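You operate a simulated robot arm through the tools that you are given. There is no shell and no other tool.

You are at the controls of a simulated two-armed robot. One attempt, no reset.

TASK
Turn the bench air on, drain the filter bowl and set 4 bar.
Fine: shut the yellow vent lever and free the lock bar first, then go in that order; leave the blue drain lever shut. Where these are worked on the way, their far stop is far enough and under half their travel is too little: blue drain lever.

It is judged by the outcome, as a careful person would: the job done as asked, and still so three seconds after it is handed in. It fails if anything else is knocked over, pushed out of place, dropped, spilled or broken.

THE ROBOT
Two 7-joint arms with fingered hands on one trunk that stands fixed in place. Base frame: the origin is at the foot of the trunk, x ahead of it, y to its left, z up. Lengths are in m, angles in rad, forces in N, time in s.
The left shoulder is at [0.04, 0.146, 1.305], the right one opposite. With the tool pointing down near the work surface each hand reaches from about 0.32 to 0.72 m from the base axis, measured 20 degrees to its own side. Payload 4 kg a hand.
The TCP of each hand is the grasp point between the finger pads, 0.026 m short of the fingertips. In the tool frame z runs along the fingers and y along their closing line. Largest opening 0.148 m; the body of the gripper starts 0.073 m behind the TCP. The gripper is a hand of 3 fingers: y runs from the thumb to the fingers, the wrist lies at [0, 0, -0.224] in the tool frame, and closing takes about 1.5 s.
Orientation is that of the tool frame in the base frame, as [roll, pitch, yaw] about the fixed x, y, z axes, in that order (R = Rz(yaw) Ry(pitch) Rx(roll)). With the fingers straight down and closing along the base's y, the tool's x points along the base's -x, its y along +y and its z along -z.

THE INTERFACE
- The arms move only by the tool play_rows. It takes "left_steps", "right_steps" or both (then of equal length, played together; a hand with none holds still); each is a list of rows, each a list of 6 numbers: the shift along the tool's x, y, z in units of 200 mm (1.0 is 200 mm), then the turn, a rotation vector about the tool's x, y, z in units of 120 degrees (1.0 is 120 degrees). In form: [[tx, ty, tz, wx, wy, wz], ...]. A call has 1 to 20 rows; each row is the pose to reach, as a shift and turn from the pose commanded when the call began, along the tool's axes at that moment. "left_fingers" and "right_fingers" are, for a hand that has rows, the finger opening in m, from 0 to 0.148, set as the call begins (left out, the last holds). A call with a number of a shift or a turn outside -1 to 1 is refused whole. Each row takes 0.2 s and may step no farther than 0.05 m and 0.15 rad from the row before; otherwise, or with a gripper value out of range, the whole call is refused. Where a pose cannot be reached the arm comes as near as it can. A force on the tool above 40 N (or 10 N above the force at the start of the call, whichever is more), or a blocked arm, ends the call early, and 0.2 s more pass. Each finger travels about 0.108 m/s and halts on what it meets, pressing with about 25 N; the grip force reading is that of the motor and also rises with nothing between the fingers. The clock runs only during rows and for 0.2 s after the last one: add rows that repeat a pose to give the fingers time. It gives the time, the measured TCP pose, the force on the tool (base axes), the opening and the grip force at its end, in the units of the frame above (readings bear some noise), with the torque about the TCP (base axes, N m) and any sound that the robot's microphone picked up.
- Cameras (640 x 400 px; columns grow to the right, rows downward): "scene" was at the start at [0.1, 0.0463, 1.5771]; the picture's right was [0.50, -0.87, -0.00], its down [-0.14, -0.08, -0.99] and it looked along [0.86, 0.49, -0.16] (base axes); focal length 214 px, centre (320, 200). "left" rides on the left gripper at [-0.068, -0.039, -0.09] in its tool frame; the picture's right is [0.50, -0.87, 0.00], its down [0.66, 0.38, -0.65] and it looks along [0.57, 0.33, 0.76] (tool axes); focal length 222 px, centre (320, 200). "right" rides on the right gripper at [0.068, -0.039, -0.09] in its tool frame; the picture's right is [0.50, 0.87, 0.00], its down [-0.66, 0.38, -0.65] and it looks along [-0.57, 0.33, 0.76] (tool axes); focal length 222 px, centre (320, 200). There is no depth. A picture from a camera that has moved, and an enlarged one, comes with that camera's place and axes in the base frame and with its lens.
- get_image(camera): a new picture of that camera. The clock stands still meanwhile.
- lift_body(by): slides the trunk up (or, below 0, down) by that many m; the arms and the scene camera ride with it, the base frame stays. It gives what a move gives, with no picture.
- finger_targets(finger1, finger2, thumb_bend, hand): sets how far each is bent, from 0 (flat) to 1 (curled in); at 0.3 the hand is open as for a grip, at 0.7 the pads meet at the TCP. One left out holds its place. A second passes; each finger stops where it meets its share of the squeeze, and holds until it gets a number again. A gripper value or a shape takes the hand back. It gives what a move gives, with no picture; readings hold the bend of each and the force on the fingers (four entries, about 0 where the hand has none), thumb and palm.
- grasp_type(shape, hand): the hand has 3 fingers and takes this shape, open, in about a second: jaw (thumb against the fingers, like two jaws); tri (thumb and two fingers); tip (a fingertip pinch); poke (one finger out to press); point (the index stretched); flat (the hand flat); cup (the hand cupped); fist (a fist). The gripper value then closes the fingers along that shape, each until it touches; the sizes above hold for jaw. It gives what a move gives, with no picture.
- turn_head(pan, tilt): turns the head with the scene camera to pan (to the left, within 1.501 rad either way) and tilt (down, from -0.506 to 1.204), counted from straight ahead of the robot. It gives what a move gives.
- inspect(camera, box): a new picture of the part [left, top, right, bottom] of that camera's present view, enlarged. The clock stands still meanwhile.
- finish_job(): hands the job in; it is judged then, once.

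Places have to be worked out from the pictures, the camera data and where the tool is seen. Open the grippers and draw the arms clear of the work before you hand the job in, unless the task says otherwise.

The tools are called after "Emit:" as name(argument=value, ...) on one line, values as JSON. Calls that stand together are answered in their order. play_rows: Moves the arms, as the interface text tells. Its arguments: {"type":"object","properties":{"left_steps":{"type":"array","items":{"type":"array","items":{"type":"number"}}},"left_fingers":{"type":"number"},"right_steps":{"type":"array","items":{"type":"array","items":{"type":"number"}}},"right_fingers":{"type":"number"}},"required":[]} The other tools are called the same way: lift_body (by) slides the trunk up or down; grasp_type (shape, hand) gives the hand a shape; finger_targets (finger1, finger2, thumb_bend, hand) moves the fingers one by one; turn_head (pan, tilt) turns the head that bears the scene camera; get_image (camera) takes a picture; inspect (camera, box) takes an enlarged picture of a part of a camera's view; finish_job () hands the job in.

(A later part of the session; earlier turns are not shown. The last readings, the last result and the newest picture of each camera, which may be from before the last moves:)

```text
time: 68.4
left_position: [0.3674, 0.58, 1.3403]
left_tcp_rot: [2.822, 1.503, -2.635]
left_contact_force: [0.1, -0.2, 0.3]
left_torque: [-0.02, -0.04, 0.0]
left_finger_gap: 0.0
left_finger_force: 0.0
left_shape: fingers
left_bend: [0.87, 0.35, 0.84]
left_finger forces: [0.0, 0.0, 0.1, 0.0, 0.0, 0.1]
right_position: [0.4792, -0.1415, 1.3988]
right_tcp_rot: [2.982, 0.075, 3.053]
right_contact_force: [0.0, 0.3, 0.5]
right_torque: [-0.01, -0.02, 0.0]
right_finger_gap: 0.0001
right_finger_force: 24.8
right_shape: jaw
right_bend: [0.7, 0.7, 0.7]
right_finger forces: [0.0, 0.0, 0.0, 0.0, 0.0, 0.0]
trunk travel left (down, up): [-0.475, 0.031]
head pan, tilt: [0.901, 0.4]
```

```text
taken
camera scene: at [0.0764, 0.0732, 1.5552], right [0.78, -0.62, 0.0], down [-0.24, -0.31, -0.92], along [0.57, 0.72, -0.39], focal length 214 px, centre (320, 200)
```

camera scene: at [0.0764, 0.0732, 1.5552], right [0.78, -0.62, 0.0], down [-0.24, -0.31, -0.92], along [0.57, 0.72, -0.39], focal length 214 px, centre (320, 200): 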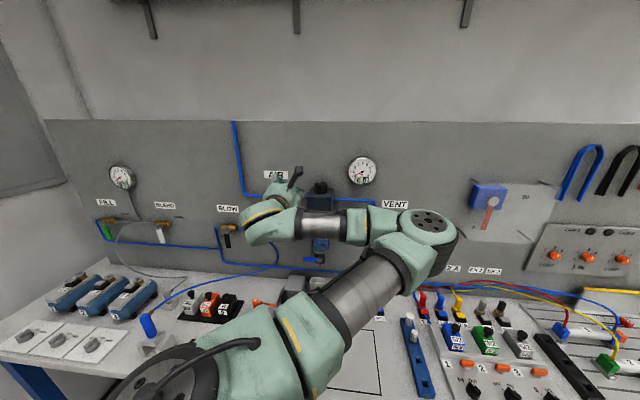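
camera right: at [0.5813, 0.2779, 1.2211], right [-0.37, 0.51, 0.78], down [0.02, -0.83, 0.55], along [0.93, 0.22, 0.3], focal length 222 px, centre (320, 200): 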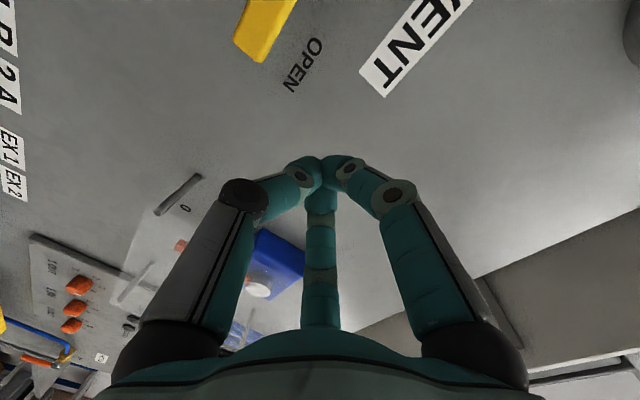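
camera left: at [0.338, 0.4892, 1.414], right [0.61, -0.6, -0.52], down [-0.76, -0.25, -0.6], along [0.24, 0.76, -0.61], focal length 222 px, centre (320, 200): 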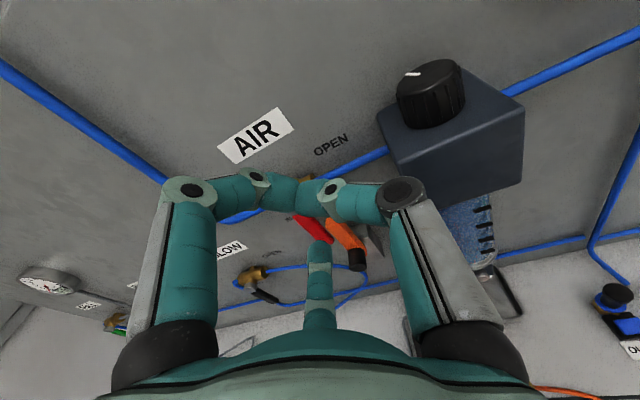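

The view confirms the lock bar next to the red lever. I shift the hand a little further left and open it into the jaw shape for a clear view and a grip on the black knob.

Emit:
play_rows(left_steps=[[0.05, 0.12, -0.02, 0, 0, 0], [0.1, 0.25, -0.04, 0, 0, 0], [0.1, 0.25, -0.04, 0, 0, 0]])

Emit:
grasp_type(shape="jaw", hand="left")

Emit:
get_image(camera="left")

```text
time: 69.2
left_position: [0.3267, 0.6113, 1.3229]
left_tcp_rot: [2.804, 1.502, -2.653]
left_contact_force: [1.1, -0.2, -0.2]
left_torque: [-0.01, 0.02, 0.03]
left_finger_gap: 0.0
left_finger_force: 0.2
left_shape: fingers
left_bend: [0.87, 0.35, 0.84]
left_finger forces: [0.0, 0.1, 0.0, 0.1, 0.0, 0.0]
left hand out of reach, approached as far as the arm can: row 1, 2, 3
right_position: [0.4808, -0.1427, 1.3986]
right_tcp_rot: [2.979, 0.074, 3.053]
right_contact_force: [0.3, -0.1, -0.3]
right_torque: [0.02, 0.01, -0.01]
right_finger_gap: 0.0003
right_finger_force: 24.8
right_shape: jaw
right_bend: [0.7, 0.7, 0.7]
right_finger forces: [0.1, 0.0, 0.0, 0.0, 0.0, 0.0]
trunk travel left (down, up): [-0.475, 0.031]
head pan, tilt: [0.901, 0.4]
```

```text
time: 70.1
left_position: [0.3263, 0.611, 1.324]
left_tcp_rot: [2.82, 1.501, -2.638]
left_contact_force: [0.4, 0.4, 0.4]
left_torque: [0.0, 0.01, 0.02]
left_finger_gap: 0.1481
left_finger_force: 0.1
left_shape: jaw
left_bend: [0.3, 0.3, 0.3]
left_finger forces: [0.1, 0.0, 0.0, 0.0, 0.0, 0.0]
right_position: [0.4797, -0.1413, 1.3981]
right_tcp_rot: [2.981, 0.076, 3.052]
right_contact_force: [0.2, 0.1, 0.1]
right_torque: [0.0, -0.01, -0.02]
right_finger_gap: 0.0
right_finger_force: 25.1
right_shape: jaw
right_bend: [0.7, 0.7, 0.7]
right_finger forces: [0.0, 0.0, 0.0, 0.0, 0.1, 0.0]
trunk travel left (down, up): [-0.475, 0.031]
head pan, tilt: [0.901, 0.4]
```

```text
taken
camera left: at [0.2979, 0.5216, 1.3964], right [0.61, -0.6, -0.52], down [-0.76, -0.24, -0.6], along [0.24, 0.76, -0.61], focal length 222 px, centre (320, 200)
```

left: 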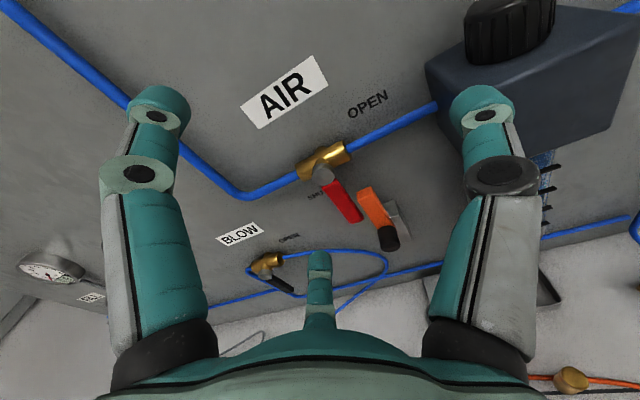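

Emit:
inspect(camera="left", box=[290, 130, 450, 260])

Emit:
inspect(camera="left", box=[350, 175, 414, 255])

```text
3.08 times, centred on (370, 195) of left
camera zoom: at [0.2979, 0.5216, 1.3964], right [0.61, -0.6, -0.52], down [-0.76, -0.24, -0.6], along [0.24, 0.76, -0.61], focal length 684 px, centre (166, 215)
```

zoom: 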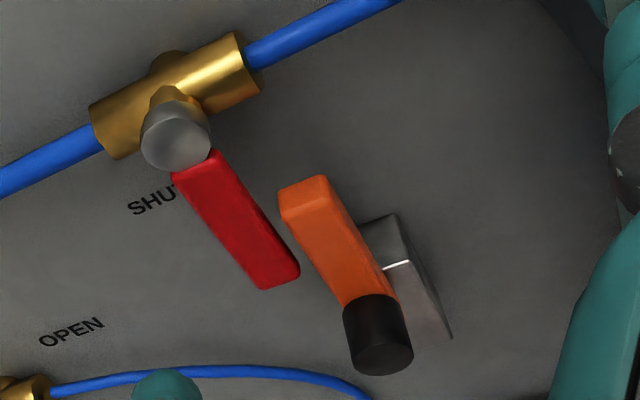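

```text
5.00 times, centred on (382, 215) of left
camera zoom: at [0.2979, 0.5216, 1.3964], right [0.61, -0.6, -0.52], down [-0.76, -0.24, -0.6], along [0.24, 0.76, -0.61], focal length 1111 px, centre (10, 125)
```

zoom: 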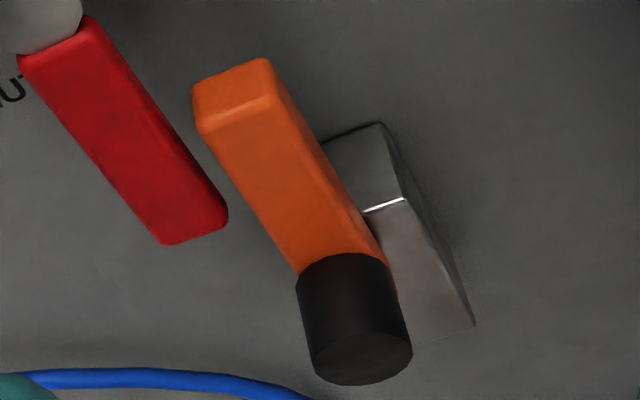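

The steel block sits on the panel behind the bar's lower end, and the black knob projects towards me at about a=-0.203, z=1.163, front at n≈0.725, diameter 23 mm. I bring the open hand in front of it, rolled 30 degrees so the bar passes between two digits.

Emit:
play_rows(left_steps=[[0.134, -0.001, 0.008, 0.0036, -0.006, -0.042], [0.268, -0.003, 0.015, 0.007, -0.012, -0.083], [0.4, -0.004, 0.023, 0.011, -0.0175, -0.125], [0.537, -0.005, 0.031, 0.0145, -0.0235, -0.167], [0.67, -0.007, 0.038, 0.018, -0.029, -0.208], [0.805, -0.008, 0.046, 0.0215, -0.035, -0.25], [0.805, -0.008, 0.046, 0.0215, -0.035, -0.25]], left_fingers=0.09)

Emit:
get_image(camera="left")

Emit:
get_image(camera="scene")

```text
time: 71.7
left_position: [0.3257, 0.6104, 1.1629]
left_tcp_rot: [-1.536, 1.067, -0.741]
left_contact_force: [-0.6, 0.0, -0.7]
left_torque: [0.01, -0.01, 0.01]
left_finger_gap: 0.0906
left_finger_force: 0.0
left_shape: jaw
left_bend: [0.32, 0.32, 0.7]
left_finger forces: [0.1, 0.0, 0.1, 0.0, 0.0, 0.1]
right_position: [0.4806, -0.1421, 1.4002]
right_tcp_rot: [2.978, 0.075, 3.054]
right_contact_force: [0.0, 0.7, 0.6]
right_torque: [0.02, -0.01, -0.01]
right_finger_gap: 0.0
right_finger_force: 25.3
right_shape: jaw
right_bend: [0.7, 0.7, 0.7]
right_finger forces: [0.1, 0.0, 0.0, 0.0, 0.0, 0.0]
trunk travel left (down, up): [-0.475, 0.031]
head pan, tilt: [0.901, 0.4]
```

```text
taken
camera left: at [0.2621, 0.5444, 1.2401], right [0.72, -0.7, -0.02], down [-0.46, -0.45, -0.77], along [0.52, 0.56, -0.64], focal length 222 px, centre (320, 200)
```

left: 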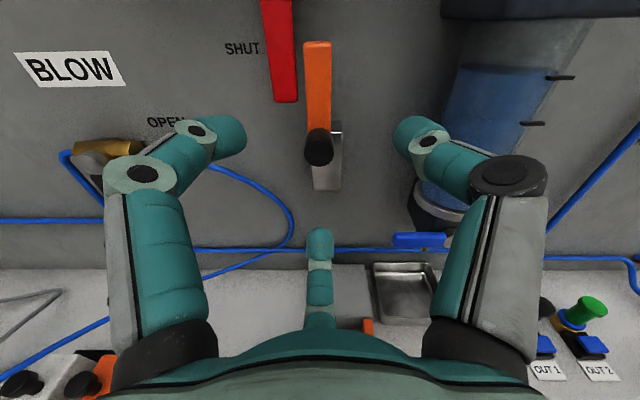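

```text
taken
camera scene: at [0.0771, 0.0722, 1.5552], right [0.78, -0.62, 0.0], down [-0.24, -0.3, -0.92], along [0.57, 0.72, -0.39], focal length 214 px, centre (320, 200)
```

scene: 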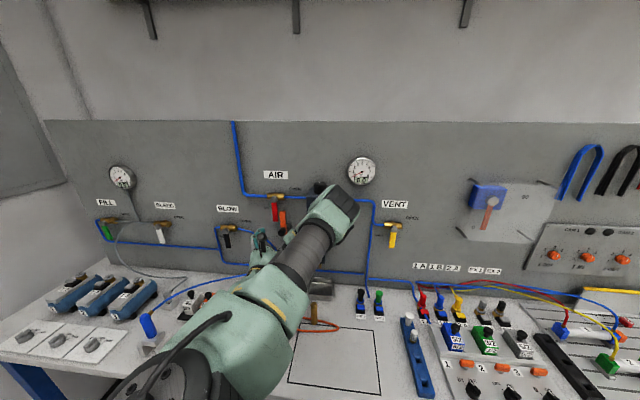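

This view squarely faces the panel. I zoom in on the lock bar and block to judge how it moves.

Emit:
inspect(camera="left", box=[260, 10, 380, 210])

Emit:
inspect(camera="left", box=[380, 0, 620, 330])

```text
2.00 times, centred on (320, 110) of left
camera zoom: at [0.2621, 0.5444, 1.2401], right [0.72, -0.7, -0.02], down [-0.46, -0.45, -0.77], along [0.52, 0.56, -0.64], focal length 444 px, centre (320, 380)
```

zoom: 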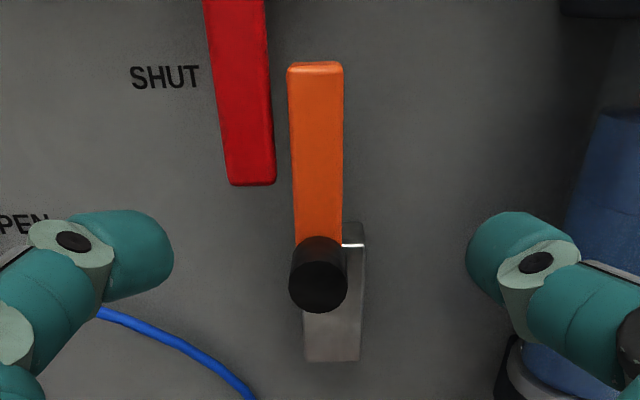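

```text
1.21 times, centred on (500, 165) of left
camera zoom: at [0.2621, 0.5444, 1.2401], right [0.72, -0.7, -0.02], down [-0.46, -0.45, -0.77], along [0.52, 0.56, -0.64], focal length 269 px, centre (102, 242)
```

zoom: 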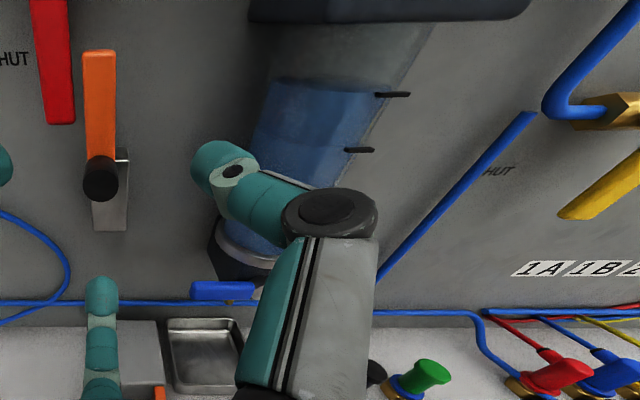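

The bar and its knob sit in front of a longer steel block that reaches about 3-7 cm below, so it may slide down or swing; I will grip the knob and feel. I move forward so the fingertips surround it.

Emit:
play_rows(left_steps=[[0.005, 0.007, 0.09, 0, 0, 0], [0.005, 0.015, 0.18, 0, 0, 0], [0.005, 0.015, 0.265, 0, 0, 0], [0.005, 0.015, 0.265, 0, 0, 0]])

Emit:
get_image(camera="left")

```text
time: 72.7
left_position: [0.3617, 0.6522, 1.162]
left_tcp_rot: [-1.538, 1.068, -0.741]
left_contact_force: [-0.8, 1.0, 0.1]
left_torque: [-0.02, 0.01, -0.01]
left_finger_gap: 0.0903
left_finger_force: 0.0
left_shape: jaw
left_bend: [0.32, 0.32, 0.7]
left_finger forces: [0.0, 0.0, 0.0, 0.0, 0.1, 0.0]
right_position: [0.4804, -0.1419, 1.3985]
right_tcp_rot: [2.981, 0.076, 3.053]
right_contact_force: [1.1, 0.2, 0.2]
right_torque: [0.0, 0.04, 0.02]
right_finger_gap: 0.0001
right_finger_force: 24.5
right_shape: jaw
right_bend: [0.7, 0.7, 0.7]
right_finger forces: [0.0, 0.0, 0.0, 0.0, 0.1, 0.1]
trunk travel left (down, up): [-0.475, 0.031]
head pan, tilt: [0.901, 0.4]
```

```text
taken
camera left: at [0.297, 0.5851, 1.2389], right [0.72, -0.7, -0.02], down [-0.46, -0.45, -0.77], along [0.52, 0.56, -0.64], focal length 222 px, centre (320, 200)
```

left: 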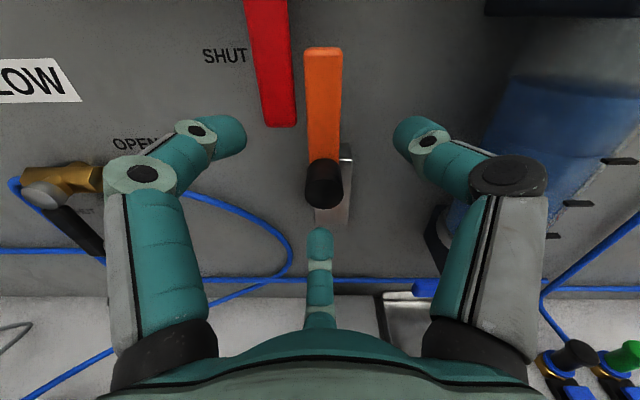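

The knob front is centred on the grasp point. I close the fingers on it.

Emit:
play_rows(left_steps=[[0, 0, 0, 0, 0, 0], [0, 0, 0, 0, 0, 0], [0, 0, 0, 0, 0, 0], [0, 0, 0, 0, 0, 0], [0, 0, 0, 0, 0, 0], [0, 0, 0, 0, 0, 0]], left_fingers=0.0)

Emit:
get_image(camera="left")

```text
time: 74.1
left_position: [0.3604, 0.6521, 1.1619]
left_tcp_rot: [-1.537, 1.069, -0.743]
left_contact_force: [2.8, 3.4, 2.0]
left_torque: [0.01, -0.04, 0.0]
left_finger_gap: 0.0161
left_finger_force: 25.5
left_shape: jaw
left_bend: [0.72, 0.76, 0.7]
left_finger forces: [19.4, 22.3, 0.1, 0.1, 20.8, 0.0]
right_position: [0.48, -0.1407, 1.3992]
right_tcp_rot: [2.98, 0.075, 3.052]
right_contact_force: [-0.6, -0.4, -0.6]
right_torque: [0.01, 0.04, -0.02]
right_finger_gap: 0.0
right_finger_force: 24.7
right_shape: jaw
right_bend: [0.7, 0.7, 0.7]
right_finger forces: [0.1, 0.1, 0.0, 0.0, 0.0, 0.0]
trunk travel left (down, up): [-0.475, 0.031]
head pan, tilt: [0.901, 0.4]
```

```text
taken
camera left: at [0.297, 0.5855, 1.2387], right [0.72, -0.7, -0.02], down [-0.46, -0.45, -0.77], along [0.52, 0.56, -0.64], focal length 222 px, centre (320, 200)
```

left: 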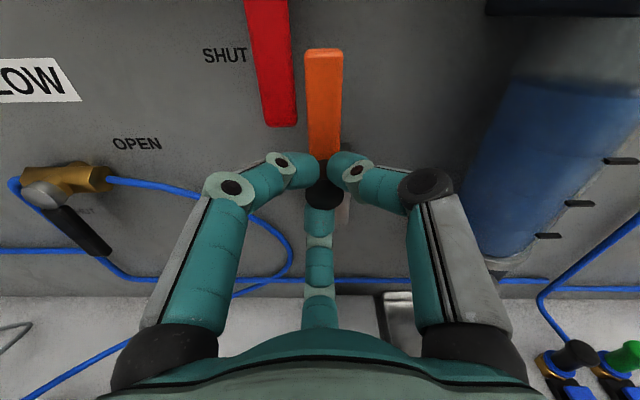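

All three digits hold the knob with about 20 N each. I pull gently 1 cm downwards to test whether it slides.

Emit:
play_rows(left_steps=[[0.022, 0.012, 0, 0, 0, 0], [0.044, 0.0243, 0, 0, 0, 0], [0.044, 0.0243, 0, 0, 0, 0]])

Emit:
get_image(camera="left")

```text
time: 74.9
left_position: [0.3608, 0.6528, 1.1505]
left_tcp_rot: [-1.539, 1.069, -0.743]
left_contact_force: [-1.7, 0.1, 1.3]
left_torque: [-0.04, 0.01, 0.04]
left_finger_gap: 0.0159
left_finger_force: 24.9
left_shape: jaw
left_bend: [0.72, 0.76, 0.7]
left_finger forces: [19.4, 23.5, 0.0, 0.0, 20.9, 0.0]
right_position: [0.4789, -0.1428, 1.3985]
right_tcp_rot: [2.978, 0.076, 3.053]
right_contact_force: [0.8, -0.2, 0.2]
right_torque: [0.01, 0.0, 0.01]
right_finger_gap: 0.0002
right_finger_force: 25.1
right_shape: jaw
right_bend: [0.7, 0.7, 0.7]
right_finger forces: [0.0, 0.0, 0.0, 0.1, 0.0, 0.1]
trunk travel left (down, up): [-0.475, 0.031]
head pan, tilt: [0.901, 0.4]
```

```text
taken
camera left: at [0.2973, 0.5856, 1.2287], right [0.72, -0.7, -0.02], down [-0.46, -0.45, -0.77], along [0.52, 0.56, -0.64], focal length 222 px, centre (320, 200)
```

left: 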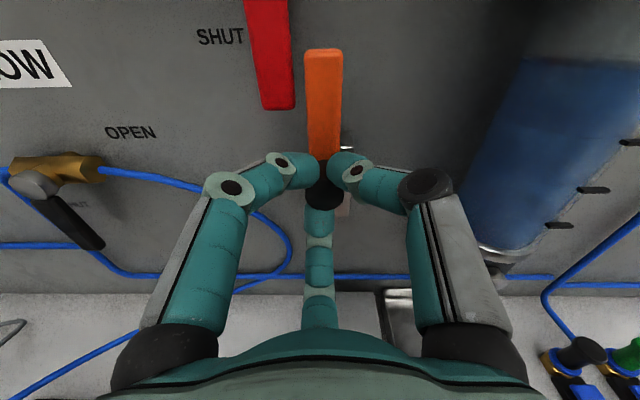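

The bar slides down freely with the hand (about 11 mm, almost no force). I keep pulling it down to its stop.

Emit:
play_rows(left_steps=[[0.044, 0.0243, 0, 0, 0, 0], [0.088, 0.0486, 0, 0, 0, 0], [0.132, 0.073, 0, 0, 0, 0], [0.176, 0.097, 0, 0, 0, 0], [0.22, 0.1215, 0, 0, 0, 0]])

Emit:
get_image(camera="left")

```text
time: 76.1
left_position: [0.36, 0.6516, 1.1016]
left_tcp_rot: [-1.529, 1.066, -0.732]
left_contact_force: [-0.2, 2.6, 7.6]
left_torque: [0.0, -0.09, 0.03]
left_finger_gap: 0.016
left_finger_force: 25.1
left_shape: jaw
left_bend: [0.72, 0.76, 0.7]
left_finger forces: [20.3, 23.1, 0.0, 0.1, 24.3, 0.0]
right_position: [0.4785, -0.1422, 1.3983]
right_tcp_rot: [2.979, 0.076, 3.051]
right_contact_force: [-0.4, -1.0, 0.9]
right_torque: [0.04, -0.01, -0.01]
right_finger_gap: 0.0001
right_finger_force: 25.3
right_shape: jaw
right_bend: [0.7, 0.7, 0.7]
right_finger forces: [0.0, 0.1, 0.0, 0.0, 0.0, 0.0]
trunk travel left (down, up): [-0.475, 0.031]
head pan, tilt: [0.901, 0.4]
```

```text
taken
camera left: at [0.2969, 0.5853, 1.1789], right [0.72, -0.7, -0.02], down [-0.46, -0.45, -0.77], along [0.53, 0.56, -0.64], focal length 222 px, centre (320, 200)
```

left: 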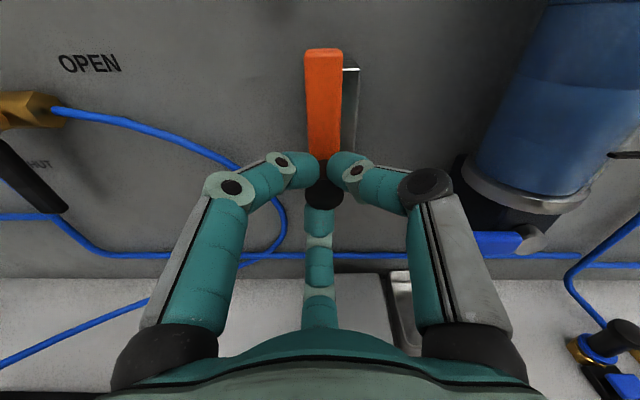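

The bar is down about 60 mm with 8 N resisting, so it is at its stop and below the red lever's sweep. I press a few mm more to confirm, then open the fingers.

Emit:
play_rows(left_steps=[[0.018, 0.01, 0, 0, 0, 0], [0.018, 0.01, 0, 0, 0, 0]])

Emit:
play_rows(left_steps=[[-0.01, -0.005, 0, 0, 0, 0], [-0.01, -0.005, 0, 0, 0, 0], [-0.01, -0.005, 0, 0, 0, 0], [-0.01, -0.005, 0, 0, 0, 0], [-0.01, -0.005, 0, 0, 0, 0]], left_fingers=0.09)

Emit:
get_image(camera="left")

```text
time: 76.7
left_position: [0.3593, 0.6524, 1.0994]
left_tcp_rot: [-1.516, 1.066, -0.722]
left_contact_force: [2.3, 7.7, 26.2]
left_torque: [0.19, -0.53, 0.01]
left_finger_gap: 0.0157
left_finger_force: 25.3
left_shape: jaw
left_bend: [0.72, 0.76, 0.7]
left_finger forces: [21.2, 19.9, 0.1, 0.0, 35.3, 0.0]
right_position: [0.4782, -0.1448, 1.4005]
right_tcp_rot: [2.979, 0.076, 3.052]
right_contact_force: [-0.5, 1.6, -1.6]
right_torque: [0.0, 0.03, 0.03]
right_finger_gap: 0.0003
right_finger_force: 24.6
right_shape: jaw
right_bend: [0.7, 0.7, 0.7]
right_finger forces: [0.1, 0.0, 0.0, 0.1, 0.0, 0.0]
trunk travel left (down, up): [-0.475, 0.031]
head pan, tilt: [0.901, 0.4]
```

```text
time: 77.9
left_position: [0.3602, 0.6537, 1.0987]
left_tcp_rot: [-1.54, 1.069, -0.743]
left_contact_force: [0.5, -0.1, -0.1]
left_torque: [0.0, 0.02, 0.0]
left_finger_gap: 0.0894
left_finger_force: 0.2
left_shape: jaw
left_bend: [0.32, 0.32, 0.7]
left_finger forces: [0.0, 0.0, 0.0, 0.0, 0.1, 0.0]
right_position: [0.4803, -0.1426, 1.399]
right_tcp_rot: [2.979, 0.075, 3.051]
right_contact_force: [-0.3, -0.4, -0.1]
right_torque: [-0.02, -0.02, 0.01]
right_finger_gap: 0.0
right_finger_force: 24.4
right_shape: jaw
right_bend: [0.7, 0.7, 0.7]
right_finger forces: [0.0, 0.0, 0.0, 0.0, 0.0, 0.0]
trunk travel left (down, up): [-0.475, 0.031]
head pan, tilt: [0.901, 0.4]
```

```text
taken
camera left: at [0.2973, 0.5864, 1.1761], right [0.72, -0.7, -0.02], down [-0.46, -0.45, -0.77], along [0.52, 0.56, -0.64], focal length 222 px, centre (320, 200)
```

left: 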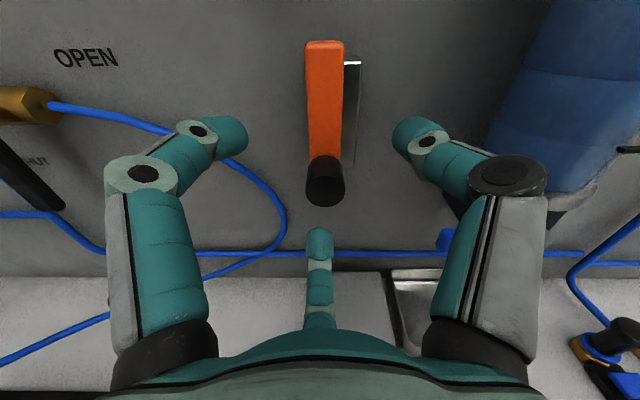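

The lock bar stays down after release, clear of the red lever's sweep. I back off, close the fingers into a prod and move up to the left side of the red AIR lever.

Emit:
play_rows(left_steps=[[0, 0, -0.15, 0, 0, 0], [0, 0, -0.285, 0, 0, 0]])

Emit:
play_rows(left_steps=[[-0.175, 0, 0, 0, 0, 0], [-0.35, 0, 0, 0, 0, 0], [-0.525, 0, 0, 0, 0, 0], [-0.7, 0, 0, 0, 0, 0], [-0.7, 0, 0, 0, 0, 0], [-0.7, 0, 0, 0, 0, 0]], left_fingers=0.0)

Emit:
get_image(camera="left")

Emit:
get_image(camera="scene")

```text
time: 78.5
left_position: [0.3223, 0.611, 1.0973]
left_tcp_rot: [-1.537, 1.068, -0.742]
left_contact_force: [0.1, -0.5, 0.2]
left_torque: [-0.04, 0.0, 0.0]
left_finger_gap: 0.0893
left_finger_force: 0.1
left_shape: jaw
left_bend: [0.32, 0.32, 0.7]
left_finger forces: [0.0, 0.0, 0.1, 0.0, 0.0, 0.0]
right_position: [0.4805, -0.1429, 1.3975]
right_tcp_rot: [2.979, 0.074, 3.052]
right_contact_force: [0.1, 0.7, 0.7]
right_torque: [-0.03, 0.01, 0.04]
right_finger_gap: 0.0003
right_finger_force: 25.5
right_shape: jaw
right_bend: [0.7, 0.7, 0.7]
right_finger forces: [0.0, 0.0, 0.1, 0.1, 0.0, 0.0]
trunk travel left (down, up): [-0.475, 0.031]
head pan, tilt: [0.901, 0.4]
```

```text
time: 79.9
left_position: [0.2733, 0.6578, 1.2192]
left_tcp_rot: [-1.54, 1.068, -0.744]
left_contact_force: [-0.2, -0.9, 0.5]
left_torque: [-0.01, 0.0, 0.02]
left_finger_gap: 0.0003
left_finger_force: 25.3
left_shape: jaw
left_bend: [0.7, 0.7, 0.7]
left_finger forces: [0.0, 0.0, 0.1, 0.1, 0.1, 0.1]
right_position: [0.481, -0.1415, 1.3976]
right_tcp_rot: [2.982, 0.075, 3.053]
right_contact_force: [0.2, -0.3, -0.3]
right_torque: [0.03, -0.01, 0.01]
right_finger_gap: 0.0001
right_finger_force: 24.9
right_shape: jaw
right_bend: [0.7, 0.7, 0.7]
right_finger forces: [0.0, 0.1, 0.0, 0.1, 0.1, 0.0]
trunk travel left (down, up): [-0.475, 0.031]
head pan, tilt: [0.901, 0.4]
```

```text
taken
camera left: at [0.2092, 0.5917, 1.2967], right [0.72, -0.7, -0.02], down [-0.46, -0.45, -0.77], along [0.52, 0.56, -0.64], focal length 222 px, centre (320, 200)
```

left: 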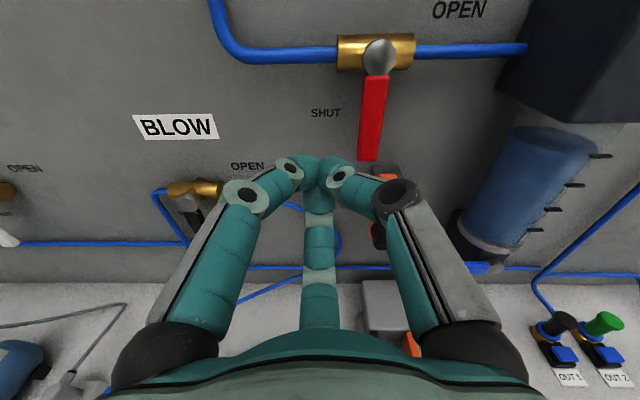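

```text
taken
camera scene: at [0.0778, 0.0728, 1.5551], right [0.78, -0.62, 0.0], down [-0.24, -0.31, -0.92], along [0.57, 0.72, -0.39], focal length 214 px, centre (320, 200)
```

scene: 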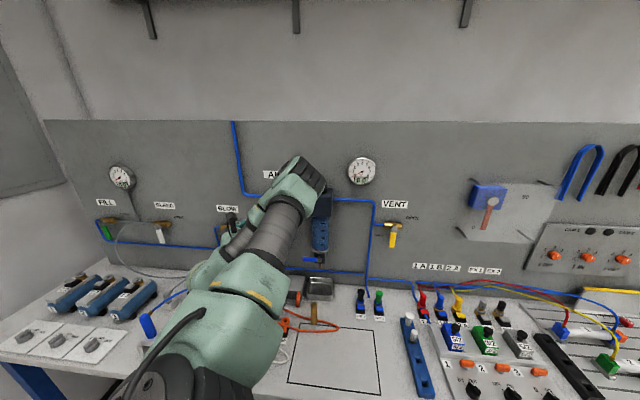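

The red lever tip is seen at a≈-0.23, z≈1.198 and the prod is 4 cm to its left. I reach in towards the panel, then push the lever right along its arc for the first half.

Emit:
play_rows(left_steps=[[0, 0, 0.13, 0, 0, 0], [0, 0, 0.27, 0, 0, 0], [0, 0, 0.4, 0, 0, 0], [0, 0, 0.4, 0, 0, 0]])

Emit:
play_rows(left_steps=[[0.032, -0.08, 0, 0, 0, 0], [0.089, -0.136, 0, 0, 0, 0], [0.129, -0.204, 0, 0, 0, 0], [0.15, -0.281, 0, 0, 0, 0]])

Emit:
get_image(camera="left")

```text
time: 80.9
left_position: [0.3269, 0.7156, 1.2207]
left_tcp_rot: [-1.536, 1.067, -0.739]
left_contact_force: [0.4, -0.1, 0.5]
left_torque: [0.0, 0.0, 0.02]
left_finger_gap: 0.0001
left_finger_force: 24.6
left_shape: jaw
left_bend: [0.7, 0.7, 0.7]
left_finger forces: [0.1, 0.0, 0.0, 0.1, 0.0, 0.1]
right_position: [0.4803, -0.1425, 1.3968]
right_tcp_rot: [2.979, 0.076, 3.052]
right_contact_force: [0.5, 0.1, 0.6]
right_torque: [0.01, 0.0, 0.0]
right_finger_gap: 0.0
right_finger_force: 25.0
right_shape: jaw
right_bend: [0.7, 0.7, 0.7]
right_finger forces: [0.1, 0.0, 0.1, 0.0, 0.0, 0.1]
trunk travel left (down, up): [-0.475, 0.031]
head pan, tilt: [0.901, 0.4]
```

```text
time: 81.9
left_position: [0.3743, 0.6715, 1.223]
left_tcp_rot: [-1.539, 1.069, -0.742]
left_contact_force: [-1.4, 0.0, -0.8]
left_torque: [0.01, 0.04, 0.0]
left_finger_gap: 0.0001
left_finger_force: 24.3
left_shape: jaw
left_bend: [0.7, 0.7, 0.7]
left_finger forces: [0.0, 0.0, 0.0, 0.0, 0.1, 0.0]
right_position: [0.4811, -0.1424, 1.3995]
right_tcp_rot: [2.979, 0.077, 3.054]
right_contact_force: [-0.1, -0.1, 0.1]
right_torque: [0.02, -0.01, -0.03]
right_finger_gap: 0.0
right_finger_force: 24.9
right_shape: jaw
right_bend: [0.7, 0.7, 0.7]
right_finger forces: [0.1, 0.0, 0.0, 0.0, 0.0, 0.1]
trunk travel left (down, up): [-0.475, 0.031]
head pan, tilt: [0.901, 0.4]
```

```text
taken
camera left: at [0.3113, 0.6042, 1.2996], right [0.72, -0.7, -0.02], down [-0.46, -0.45, -0.77], along [0.52, 0.56, -0.64], focal length 222 px, centre (320, 200)
```

left: 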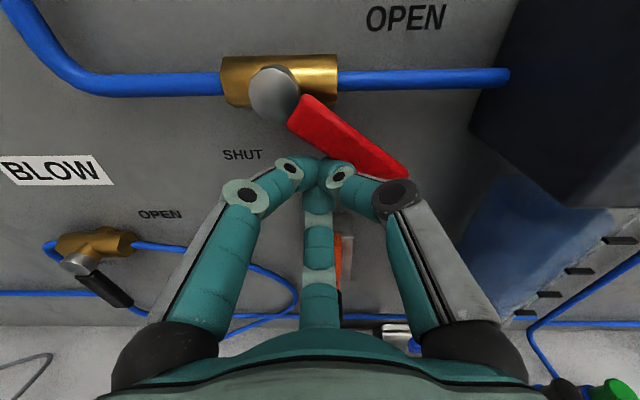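

The red lever is about half way and moves easily. I complete the swing up to horizontal, keeping nearer the stem to stay clear of the regulator body.

Emit:
play_rows(left_steps=[[-0.055, -0.046, 0, 0, 0, 0], [-0.0645, -0.11, 0, 0, 0, 0], [-0.0895, -0.169, 0, 0, 0, 0], [-0.1145, -0.204, 0, 0, 0, 0]])

Emit:
get_image(camera="left")

```text
time: 83.0
left_position: [0.3873, 0.6536, 1.2512]
left_tcp_rot: [-1.602, 1.073, -0.796]
left_contact_force: [-2.8, 1.0, -12.9]
left_torque: [-0.2, 0.14, 0.06]
left_finger_gap: 0.0
left_finger_force: 25.6
left_shape: jaw
left_bend: [0.7, 0.7, 0.7]
left_finger forces: [0.0, 0.0, 0.0, 0.0, 0.0, 0.0]
right_position: [0.4804, -0.1396, 1.399]
right_tcp_rot: [2.981, 0.075, 3.05]
right_contact_force: [-0.1, 0.0, -0.1]
right_torque: [-0.01, -0.01, 0.01]
right_finger_gap: 0.0
right_finger_force: 25.1
right_shape: jaw
right_bend: [0.7, 0.7, 0.7]
right_finger forces: [0.0, 0.1, 0.1, 0.0, 0.1, 0.0]
trunk travel left (down, up): [-0.475, 0.031]
head pan, tilt: [0.901, 0.4]
stopped in row 4 (left hand): the force on the tool passed its limit at 42 N (the readings are from after the stop); the commanded pose is now the measured one
```

```text
taken
camera left: at [0.3255, 0.588, 1.3317], right [0.72, -0.7, -0.02], down [-0.48, -0.46, -0.75], along [0.51, 0.55, -0.66], focal length 222 px, centre (320, 200)
```

left: 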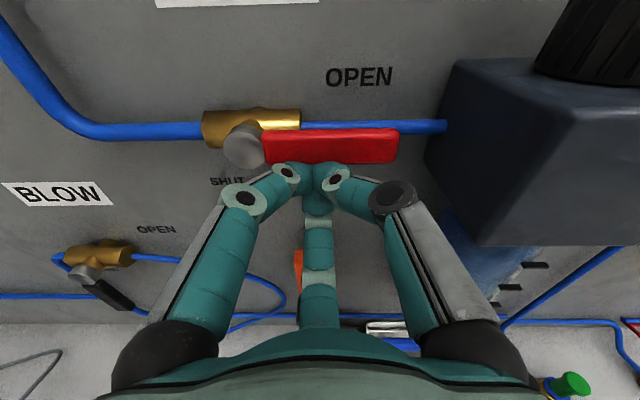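

The red lever is horizontal at OPEN and hit its stop at 42 N, so the air is on. I lower slightly, draw back, and look at the drain lever area and the gauge.

Emit:
play_rows(left_steps=[[0.07, 0.04, 0, 0, 0, 0], [0.07, 0.04, -0.2, 0, 0, 0], [0.07, 0.04, -0.35, 0, 0, 0], [0.07, 0.04, -0.35, 0, 0, 0]])

Emit:
get_image(camera="left")

Emit:
get_image(camera="scene")

Emit:
inspect(camera="scene", box=[290, 140, 420, 310])

```text
time: 84.0
left_position: [0.3372, 0.6026, 1.2403]
left_tcp_rot: [-1.583, 1.072, -0.783]
left_contact_force: [0.2, 0.4, 0.2]
left_torque: [-0.01, -0.01, 0.03]
left_finger_gap: 0.0
left_finger_force: 25.3
left_shape: jaw
left_bend: [0.7, 0.7, 0.7]
left_finger forces: [0.0, 0.1, 0.0, 0.0, 0.0, 0.0]
right_position: [0.4797, -0.1412, 1.3987]
right_tcp_rot: [2.982, 0.074, 3.053]
right_contact_force: [-0.4, 0.3, -0.5]
right_torque: [-0.04, -0.02, -0.02]
right_finger_gap: 0.0001
right_finger_force: 24.8
right_shape: jaw
right_bend: [0.7, 0.7, 0.7]
right_finger forces: [0.1, 0.0, 0.0, 0.0, 0.0, 0.0]
trunk travel left (down, up): [-0.475, 0.031]
head pan, tilt: [0.901, 0.4]
```

```text
taken
camera left: at [0.2753, 0.5374, 1.3187], right [0.72, -0.7, -0.02], down [-0.47, -0.46, -0.75], along [0.51, 0.55, -0.66], focal length 222 px, centre (320, 200)
```

left: 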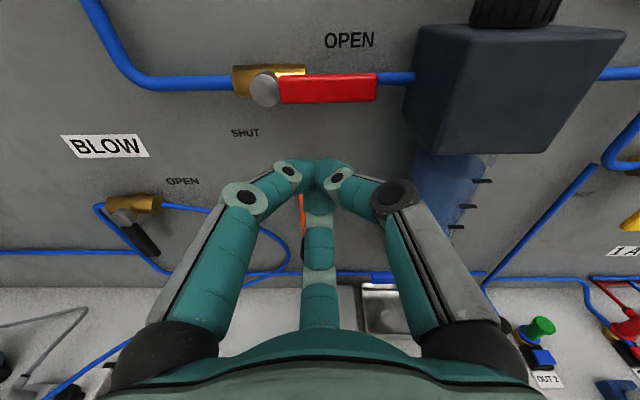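

```text
taken
camera scene: at [0.0775, 0.0733, 1.5551], right [0.78, -0.62, 0.0], down [-0.24, -0.31, -0.92], along [0.57, 0.72, -0.39], focal length 214 px, centre (320, 200)
```

scene: 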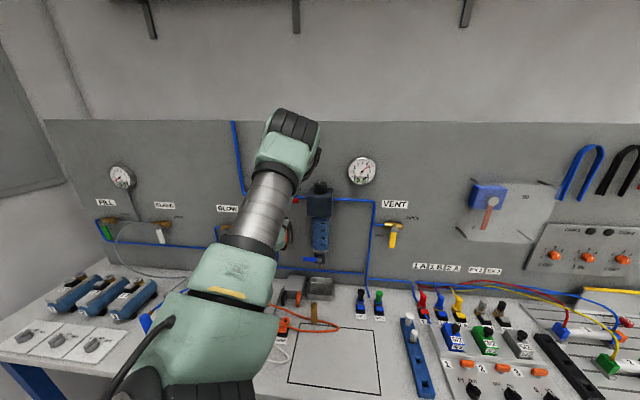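

```text
2.35 times, centred on (355, 225) of scene
camera zoom: at [0.0775, 0.0733, 1.5551], right [0.78, -0.62, 0.0], down [-0.24, -0.31, -0.92], along [0.57, 0.72, -0.39], focal length 505 px, centre (238, 141)
```

zoom: 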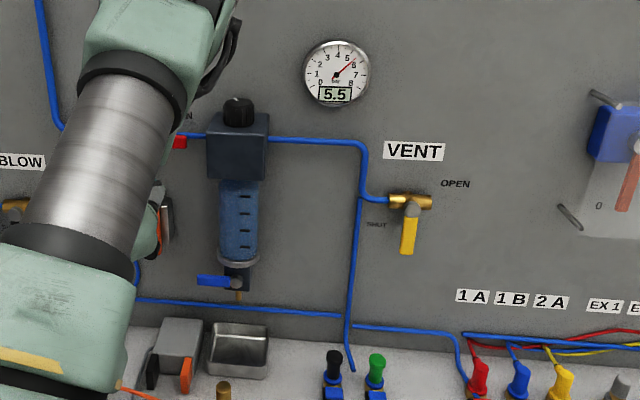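

Air is on: the gauge reads 5.5 bar. The drain lever points left from its stem at about a=-0.07, z=1.062, and should open by turning down. I move the closed prod to hover left-above the lever's tip.

Emit:
play_rows(left_steps=[[0.15, 0.01, -0.005, 0, 0, 0], [0.3, 0.017, -0.01, 0, 0, 0], [0.46, 0.026, -0.015, 0, 0, 0], [0.6125, 0.034, -0.02, 0, 0, 0], [0.6125, 0.034, -0.02, 0, 0, 0]])

Emit:
get_image(camera="left")

Emit:
inspect(camera="scene", box=[260, 180, 380, 320])

```text
time: 85.2
left_position: [0.3724, 0.5618, 1.1286]
left_tcp_rot: [-1.579, 1.069, -0.782]
left_contact_force: [-0.4, -0.1, 0.5]
left_torque: [-0.02, 0.05, 0.03]
left_finger_gap: 0.0002
left_finger_force: 24.9
left_shape: jaw
left_bend: [0.7, 0.7, 0.7]
left_finger forces: [0.0, 0.0, 0.1, 0.1, 0.0, 0.1]
right_position: [0.4793, -0.1414, 1.3995]
right_tcp_rot: [2.98, 0.077, 3.053]
right_contact_force: [-0.3, 0.1, 0.5]
right_torque: [0.0, 0.01, 0.0]
right_finger_gap: 0.0
right_finger_force: 24.9
right_shape: jaw
right_bend: [0.7, 0.7, 0.7]
right_finger forces: [0.0, 0.1, 0.0, 0.0, 0.0, 0.0]
trunk travel left (down, up): [-0.475, 0.031]
head pan, tilt: [0.901, 0.4]
```

```text
taken
camera left: at [0.3103, 0.4966, 1.2074], right [0.72, -0.7, -0.02], down [-0.47, -0.46, -0.75], along [0.52, 0.55, -0.66], focal length 222 px, centre (320, 200)
```

left: 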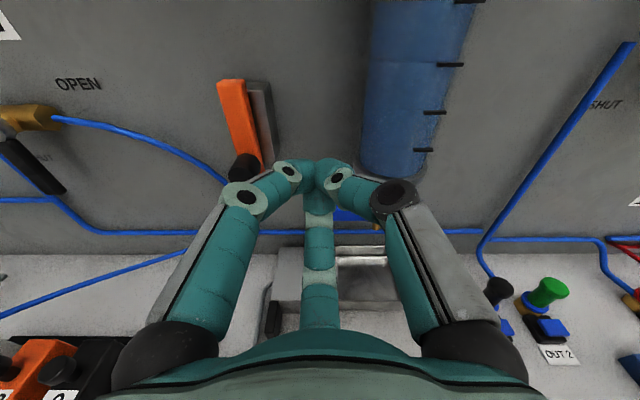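

```text
2.86 times, centred on (320, 250) of scene
camera zoom: at [0.076, 0.0736, 1.5552], right [0.78, -0.62, 0.0], down [-0.24, -0.31, -0.92], along [0.57, 0.72, -0.39], focal length 613 px, centre (320, 57)
```

zoom: 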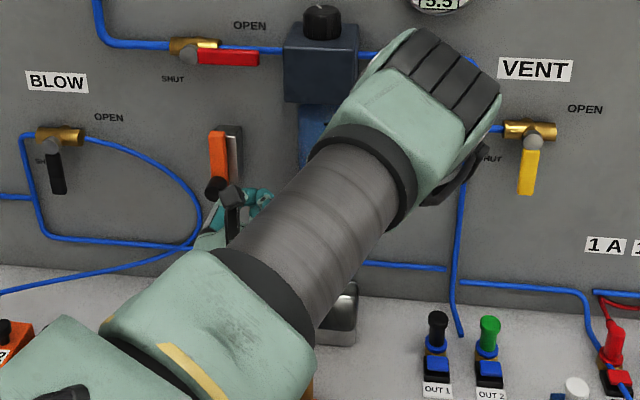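

Clear so far. I reach in to n≈0.71 and press down over the first part of the drain lever's arc.

Emit:
play_rows(left_steps=[[0, 0, 0.13, 0, 0, 0], [0, 0, 0.25, 0, 0, 0], [0.148, 0.05, 0.25, 0, 0, 0], [0.2035, 0.117, 0.25, 0, 0, 0], [0.2725, 0.162, 0.25, 0, 0, 0]])

Emit:
get_image(camera="left")

```text
time: 86.4
left_position: [0.4058, 0.5995, 1.0654]
left_tcp_rot: [-1.584, 1.069, -0.782]
left_contact_force: [-0.6, 0.1, 0.8]
left_torque: [-0.01, 0.0, -0.01]
left_finger_gap: 0.0003
left_finger_force: 24.9
left_shape: jaw
left_bend: [0.7, 0.7, 0.7]
left_finger forces: [0.0, 0.0, 0.0, 0.0, 0.0, 0.0]
right_position: [0.4806, -0.1408, 1.3998]
right_tcp_rot: [2.98, 0.075, 3.053]
right_contact_force: [0.5, 0.2, -1.0]
right_torque: [-0.04, 0.0, -0.01]
right_finger_gap: 0.0001
right_finger_force: 24.3
right_shape: jaw
right_bend: [0.7, 0.7, 0.7]
right_finger forces: [0.1, 0.0, 0.0, 0.0, 0.0, 0.0]
trunk travel left (down, up): [-0.475, 0.031]
head pan, tilt: [0.901, 0.4]
```

```text
taken
camera left: at [0.3433, 0.5341, 1.1441], right [0.72, -0.7, -0.02], down [-0.47, -0.46, -0.75], along [0.51, 0.55, -0.66], focal length 222 px, centre (320, 200)
```

left: 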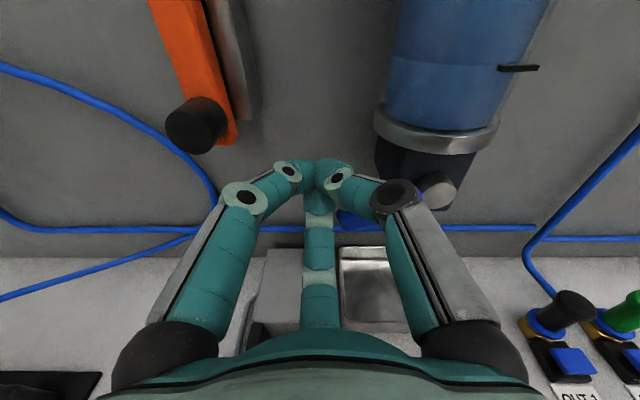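

Emit:
inspect(camera="left", box=[290, 130, 490, 260])

Emit:
inspect(camera="scene", box=[270, 180, 380, 300])

```text
3.08 times, centred on (390, 195) of left
camera zoom: at [0.3433, 0.5341, 1.1441], right [0.72, -0.7, -0.02], down [-0.47, -0.46, -0.75], along [0.51, 0.55, -0.66], focal length 684 px, centre (105, 215)
```

zoom: 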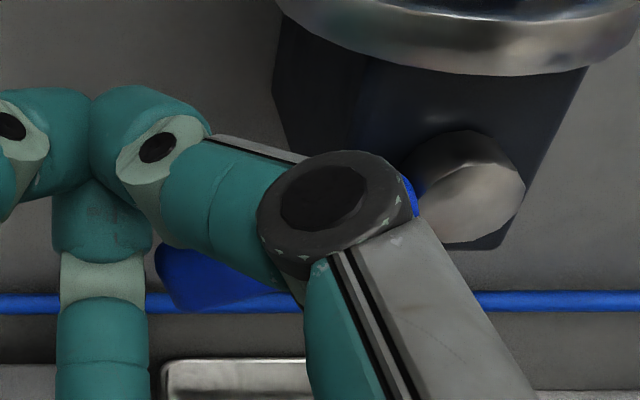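

```text
3.33 times, centred on (325, 240) of scene
camera zoom: at [0.0768, 0.0735, 1.5551], right [0.78, -0.62, 0.0], down [-0.24, -0.31, -0.92], along [0.57, 0.72, -0.39], focal length 715 px, centre (303, 67)
```

zoom: 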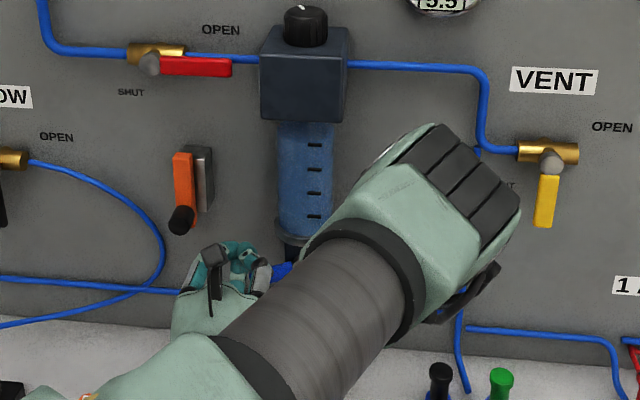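

The blue lever is turning downwards (about 20 degrees so far) with negligible force. I continue through the rest of the arc to its far stop.

Emit:
play_rows(left_steps=[[0.0755, 0.027, 0, 0, 0, 0], [0.151, 0.029, 0, 0, 0, 0], [0.224, 0.018, 0, 0, 0, 0], [0.291, -0.01, 0, 0, 0, 0], [0.3205, -0.065, 0, 0, 0, 0]])

Emit:
get_image(camera="left")

Emit:
inspect(camera="left", box=[290, 80, 490, 260])

```text
time: 87.6
left_position: [0.402, 0.6008, 1.0476]
left_tcp_rot: [-1.589, 1.071, -0.794]
left_contact_force: [0.3, 0.1, -0.1]
left_torque: [0.02, 0.0, 0.0]
left_finger_gap: 0.0001
left_finger_force: 24.8
left_shape: jaw
left_bend: [0.7, 0.7, 0.7]
left_finger forces: [0.0, 0.0, 0.0, 0.1, 0.0, 0.0]
left hand out of reach, approached as far as the arm can: row 1, 2, 3, 4, 5
right_position: [0.4806, -0.1419, 1.3987]
right_tcp_rot: [2.982, 0.074, 3.053]
right_contact_force: [-0.5, -0.2, 0.6]
right_torque: [0.02, 0.0, 0.02]
right_finger_gap: 0.0
right_finger_force: 24.8
right_shape: jaw
right_bend: [0.7, 0.7, 0.7]
right_finger forces: [0.0, 0.1, 0.0, 0.0, 0.0, 0.0]
trunk travel left (down, up): [-0.475, 0.031]
head pan, tilt: [0.901, 0.4]
```

```text
taken
camera left: at [0.3402, 0.5358, 1.1276], right [0.71, -0.7, -0.02], down [-0.48, -0.46, -0.75], along [0.52, 0.55, -0.66], focal length 222 px, centre (320, 200)
```

left: 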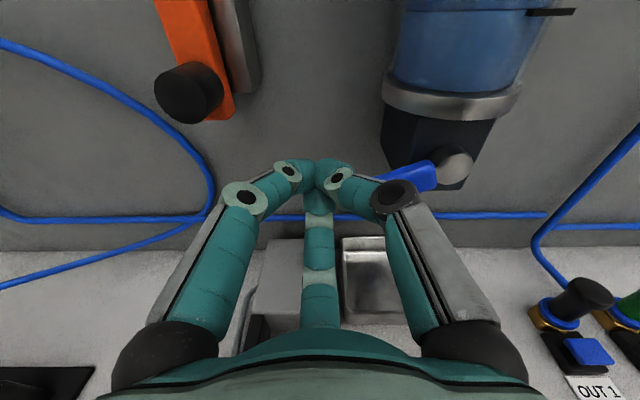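

```text
2.22 times, centred on (390, 170) of left
camera zoom: at [0.3402, 0.5358, 1.1276], right [0.71, -0.7, -0.02], down [-0.48, -0.46, -0.75], along [0.52, 0.55, -0.66], focal length 494 px, centre (164, 267)
```

zoom: 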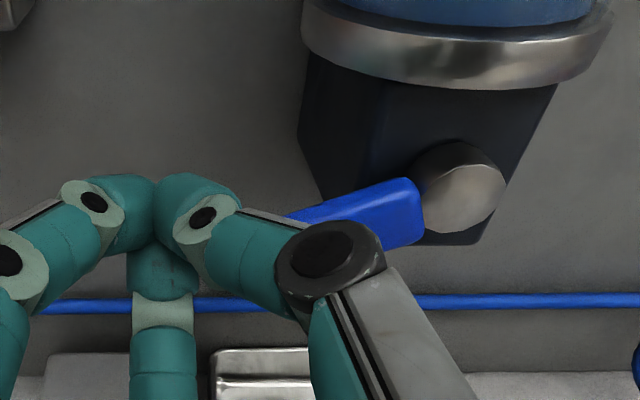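

The arm ran out of downward travel at z≈1.048, so the lever is only part way. I back off and up, then lower the trunk by 0.12 m to get the needed reach.

Emit:
play_rows(left_steps=[[-0.03, -0.02, -0.12, 0, 0, 0], [-0.06, -0.035, -0.25, 0, 0, 0], [-0.25, -0.14, -0.25, 0, 0, 0], [-0.44, -0.24, -0.25, 0, 0, 0], [-0.618, -0.34, -0.25, 0, 0, 0]])

Emit:
lift_body(by=-0.12)

Emit:
get_image(camera="scene")

Emit:
get_image(camera="left")

```text
time: 88.8
left_position: [0.3678, 0.5624, 1.1921]
left_tcp_rot: [-1.58, 1.07, -0.784]
left_contact_force: [0.5, -1.0, 0.3]
left_torque: [0.0, 0.0, -0.02]
left_finger_gap: 0.0
left_finger_force: 25.2
left_shape: jaw
left_bend: [0.7, 0.7, 0.7]
left_finger forces: [0.0, 0.1, 0.0, 0.0, 0.0, 0.0]
right_position: [0.4788, -0.1436, 1.3986]
right_tcp_rot: [2.979, 0.075, 3.051]
right_contact_force: [0.3, 0.5, 1.0]
right_torque: [-0.02, -0.02, 0.02]
right_finger_gap: 0.0
right_finger_force: 24.6
right_shape: jaw
right_bend: [0.7, 0.7, 0.7]
right_finger forces: [0.0, 0.1, 0.0, 0.1, 0.0, 0.0]
trunk travel left (down, up): [-0.475, 0.031]
head pan, tilt: [0.901, 0.4]
```

```text
time: 90.3
left_position: [0.3681, 0.5619, 1.07]
left_tcp_rot: [-1.583, 1.072, -0.781]
left_contact_force: [-0.1, -0.1, -1.1]
left_torque: [-0.03, -0.05, 0.01]
left_finger_gap: 0.0
left_finger_force: 24.8
left_shape: jaw
left_bend: [0.7, 0.7, 0.7]
left_finger forces: [0.1, 0.0, 0.0, 0.0, 0.0, 0.0]
right_position: [0.4787, -0.1416, 1.2773]
right_tcp_rot: [2.978, 0.075, 3.052]
right_contact_force: [-0.4, 1.1, 0.0]
right_torque: [0.02, -0.01, 0.02]
right_finger_gap: 0.0002
right_finger_force: 24.4
right_shape: jaw
right_bend: [0.7, 0.7, 0.7]
right_finger forces: [0.1, 0.0, 0.0, 0.0, 0.0, 0.1]
trunk travel left (down, up): [-0.355, 0.151]
head pan, tilt: [0.901, 0.4]
```

```text
taken
camera scene: at [0.0771, 0.0727, 1.4339], right [0.78, -0.62, 0.0], down [-0.24, -0.3, -0.92], along [0.57, 0.72, -0.39], focal length 214 px, centre (320, 200)
```

scene: 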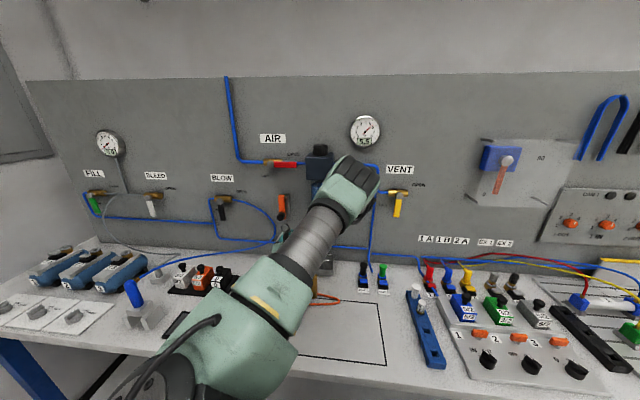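

```text
taken
camera left: at [0.3069, 0.4975, 1.1483], right [0.72, -0.7, -0.02], down [-0.47, -0.46, -0.75], along [0.51, 0.55, -0.66], focal length 222 px, centre (320, 200)
```

left: 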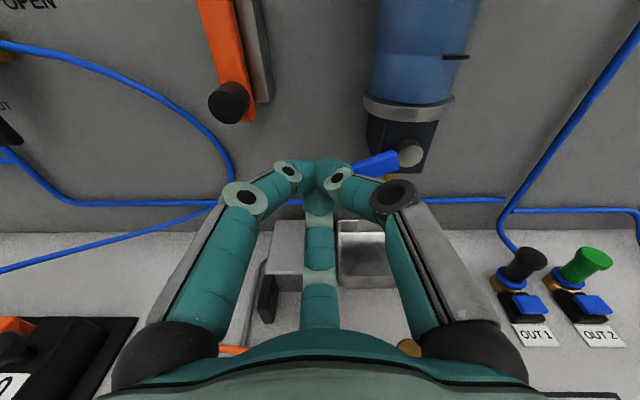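

The trunk is lower and the drain lever is seen tilted about 20 degrees down. I rise slightly, reach in again and continue the push.

Emit:
play_rows(left_steps=[[-0.1325, -0.073, 0, 0, 0, 0], [-0.1325, -0.073, 0.14, 0, 0, 0], [-0.1325, -0.073, 0.2625, 0, 0, 0], [0.0215, 0.006, 0.2625, 0, 0, 0], [0.097, 0.0325, 0.2625, 0, 0, 0], [0.172, 0.035, 0.2625, 0, 0, 0]])

Emit:
get_image(camera="left")

```text
time: 91.7
left_position: [0.4131, 0.5926, 1.0362]
left_tcp_rot: [-1.584, 1.072, -0.783]
left_contact_force: [-1.3, 0.3, -0.7]
left_torque: [-0.01, 0.02, 0.03]
left_finger_gap: 0.0001
left_finger_force: 25.2
left_shape: jaw
left_bend: [0.7, 0.7, 0.7]
left_finger forces: [0.0, 0.1, 0.1, 0.0, 1.5, 0.0]
right_position: [0.4796, -0.1428, 1.2776]
right_tcp_rot: [2.979, 0.075, 3.052]
right_contact_force: [0.3, -1.0, 0.6]
right_torque: [-0.02, 0.05, 0.02]
right_finger_gap: 0.0
right_finger_force: 25.0
right_shape: jaw
right_bend: [0.7, 0.7, 0.7]
right_finger forces: [0.0, 0.0, 0.1, 0.0, 0.1, 0.1]
trunk travel left (down, up): [-0.355, 0.151]
head pan, tilt: [0.901, 0.4]
```

```text
taken
camera left: at [0.3516, 0.5267, 1.1156], right [0.72, -0.7, -0.02], down [-0.47, -0.46, -0.75], along [0.51, 0.55, -0.66], focal length 222 px, centre (320, 200)
```

left: 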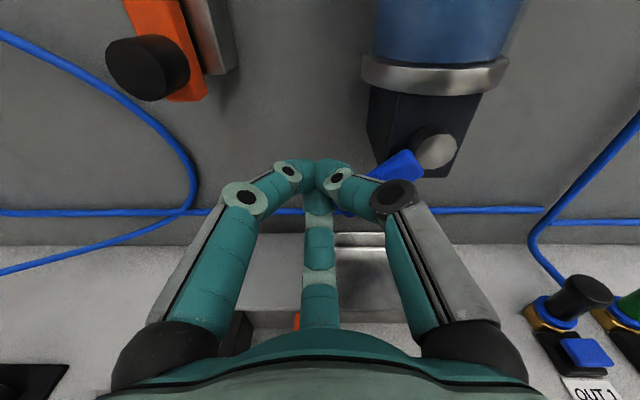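

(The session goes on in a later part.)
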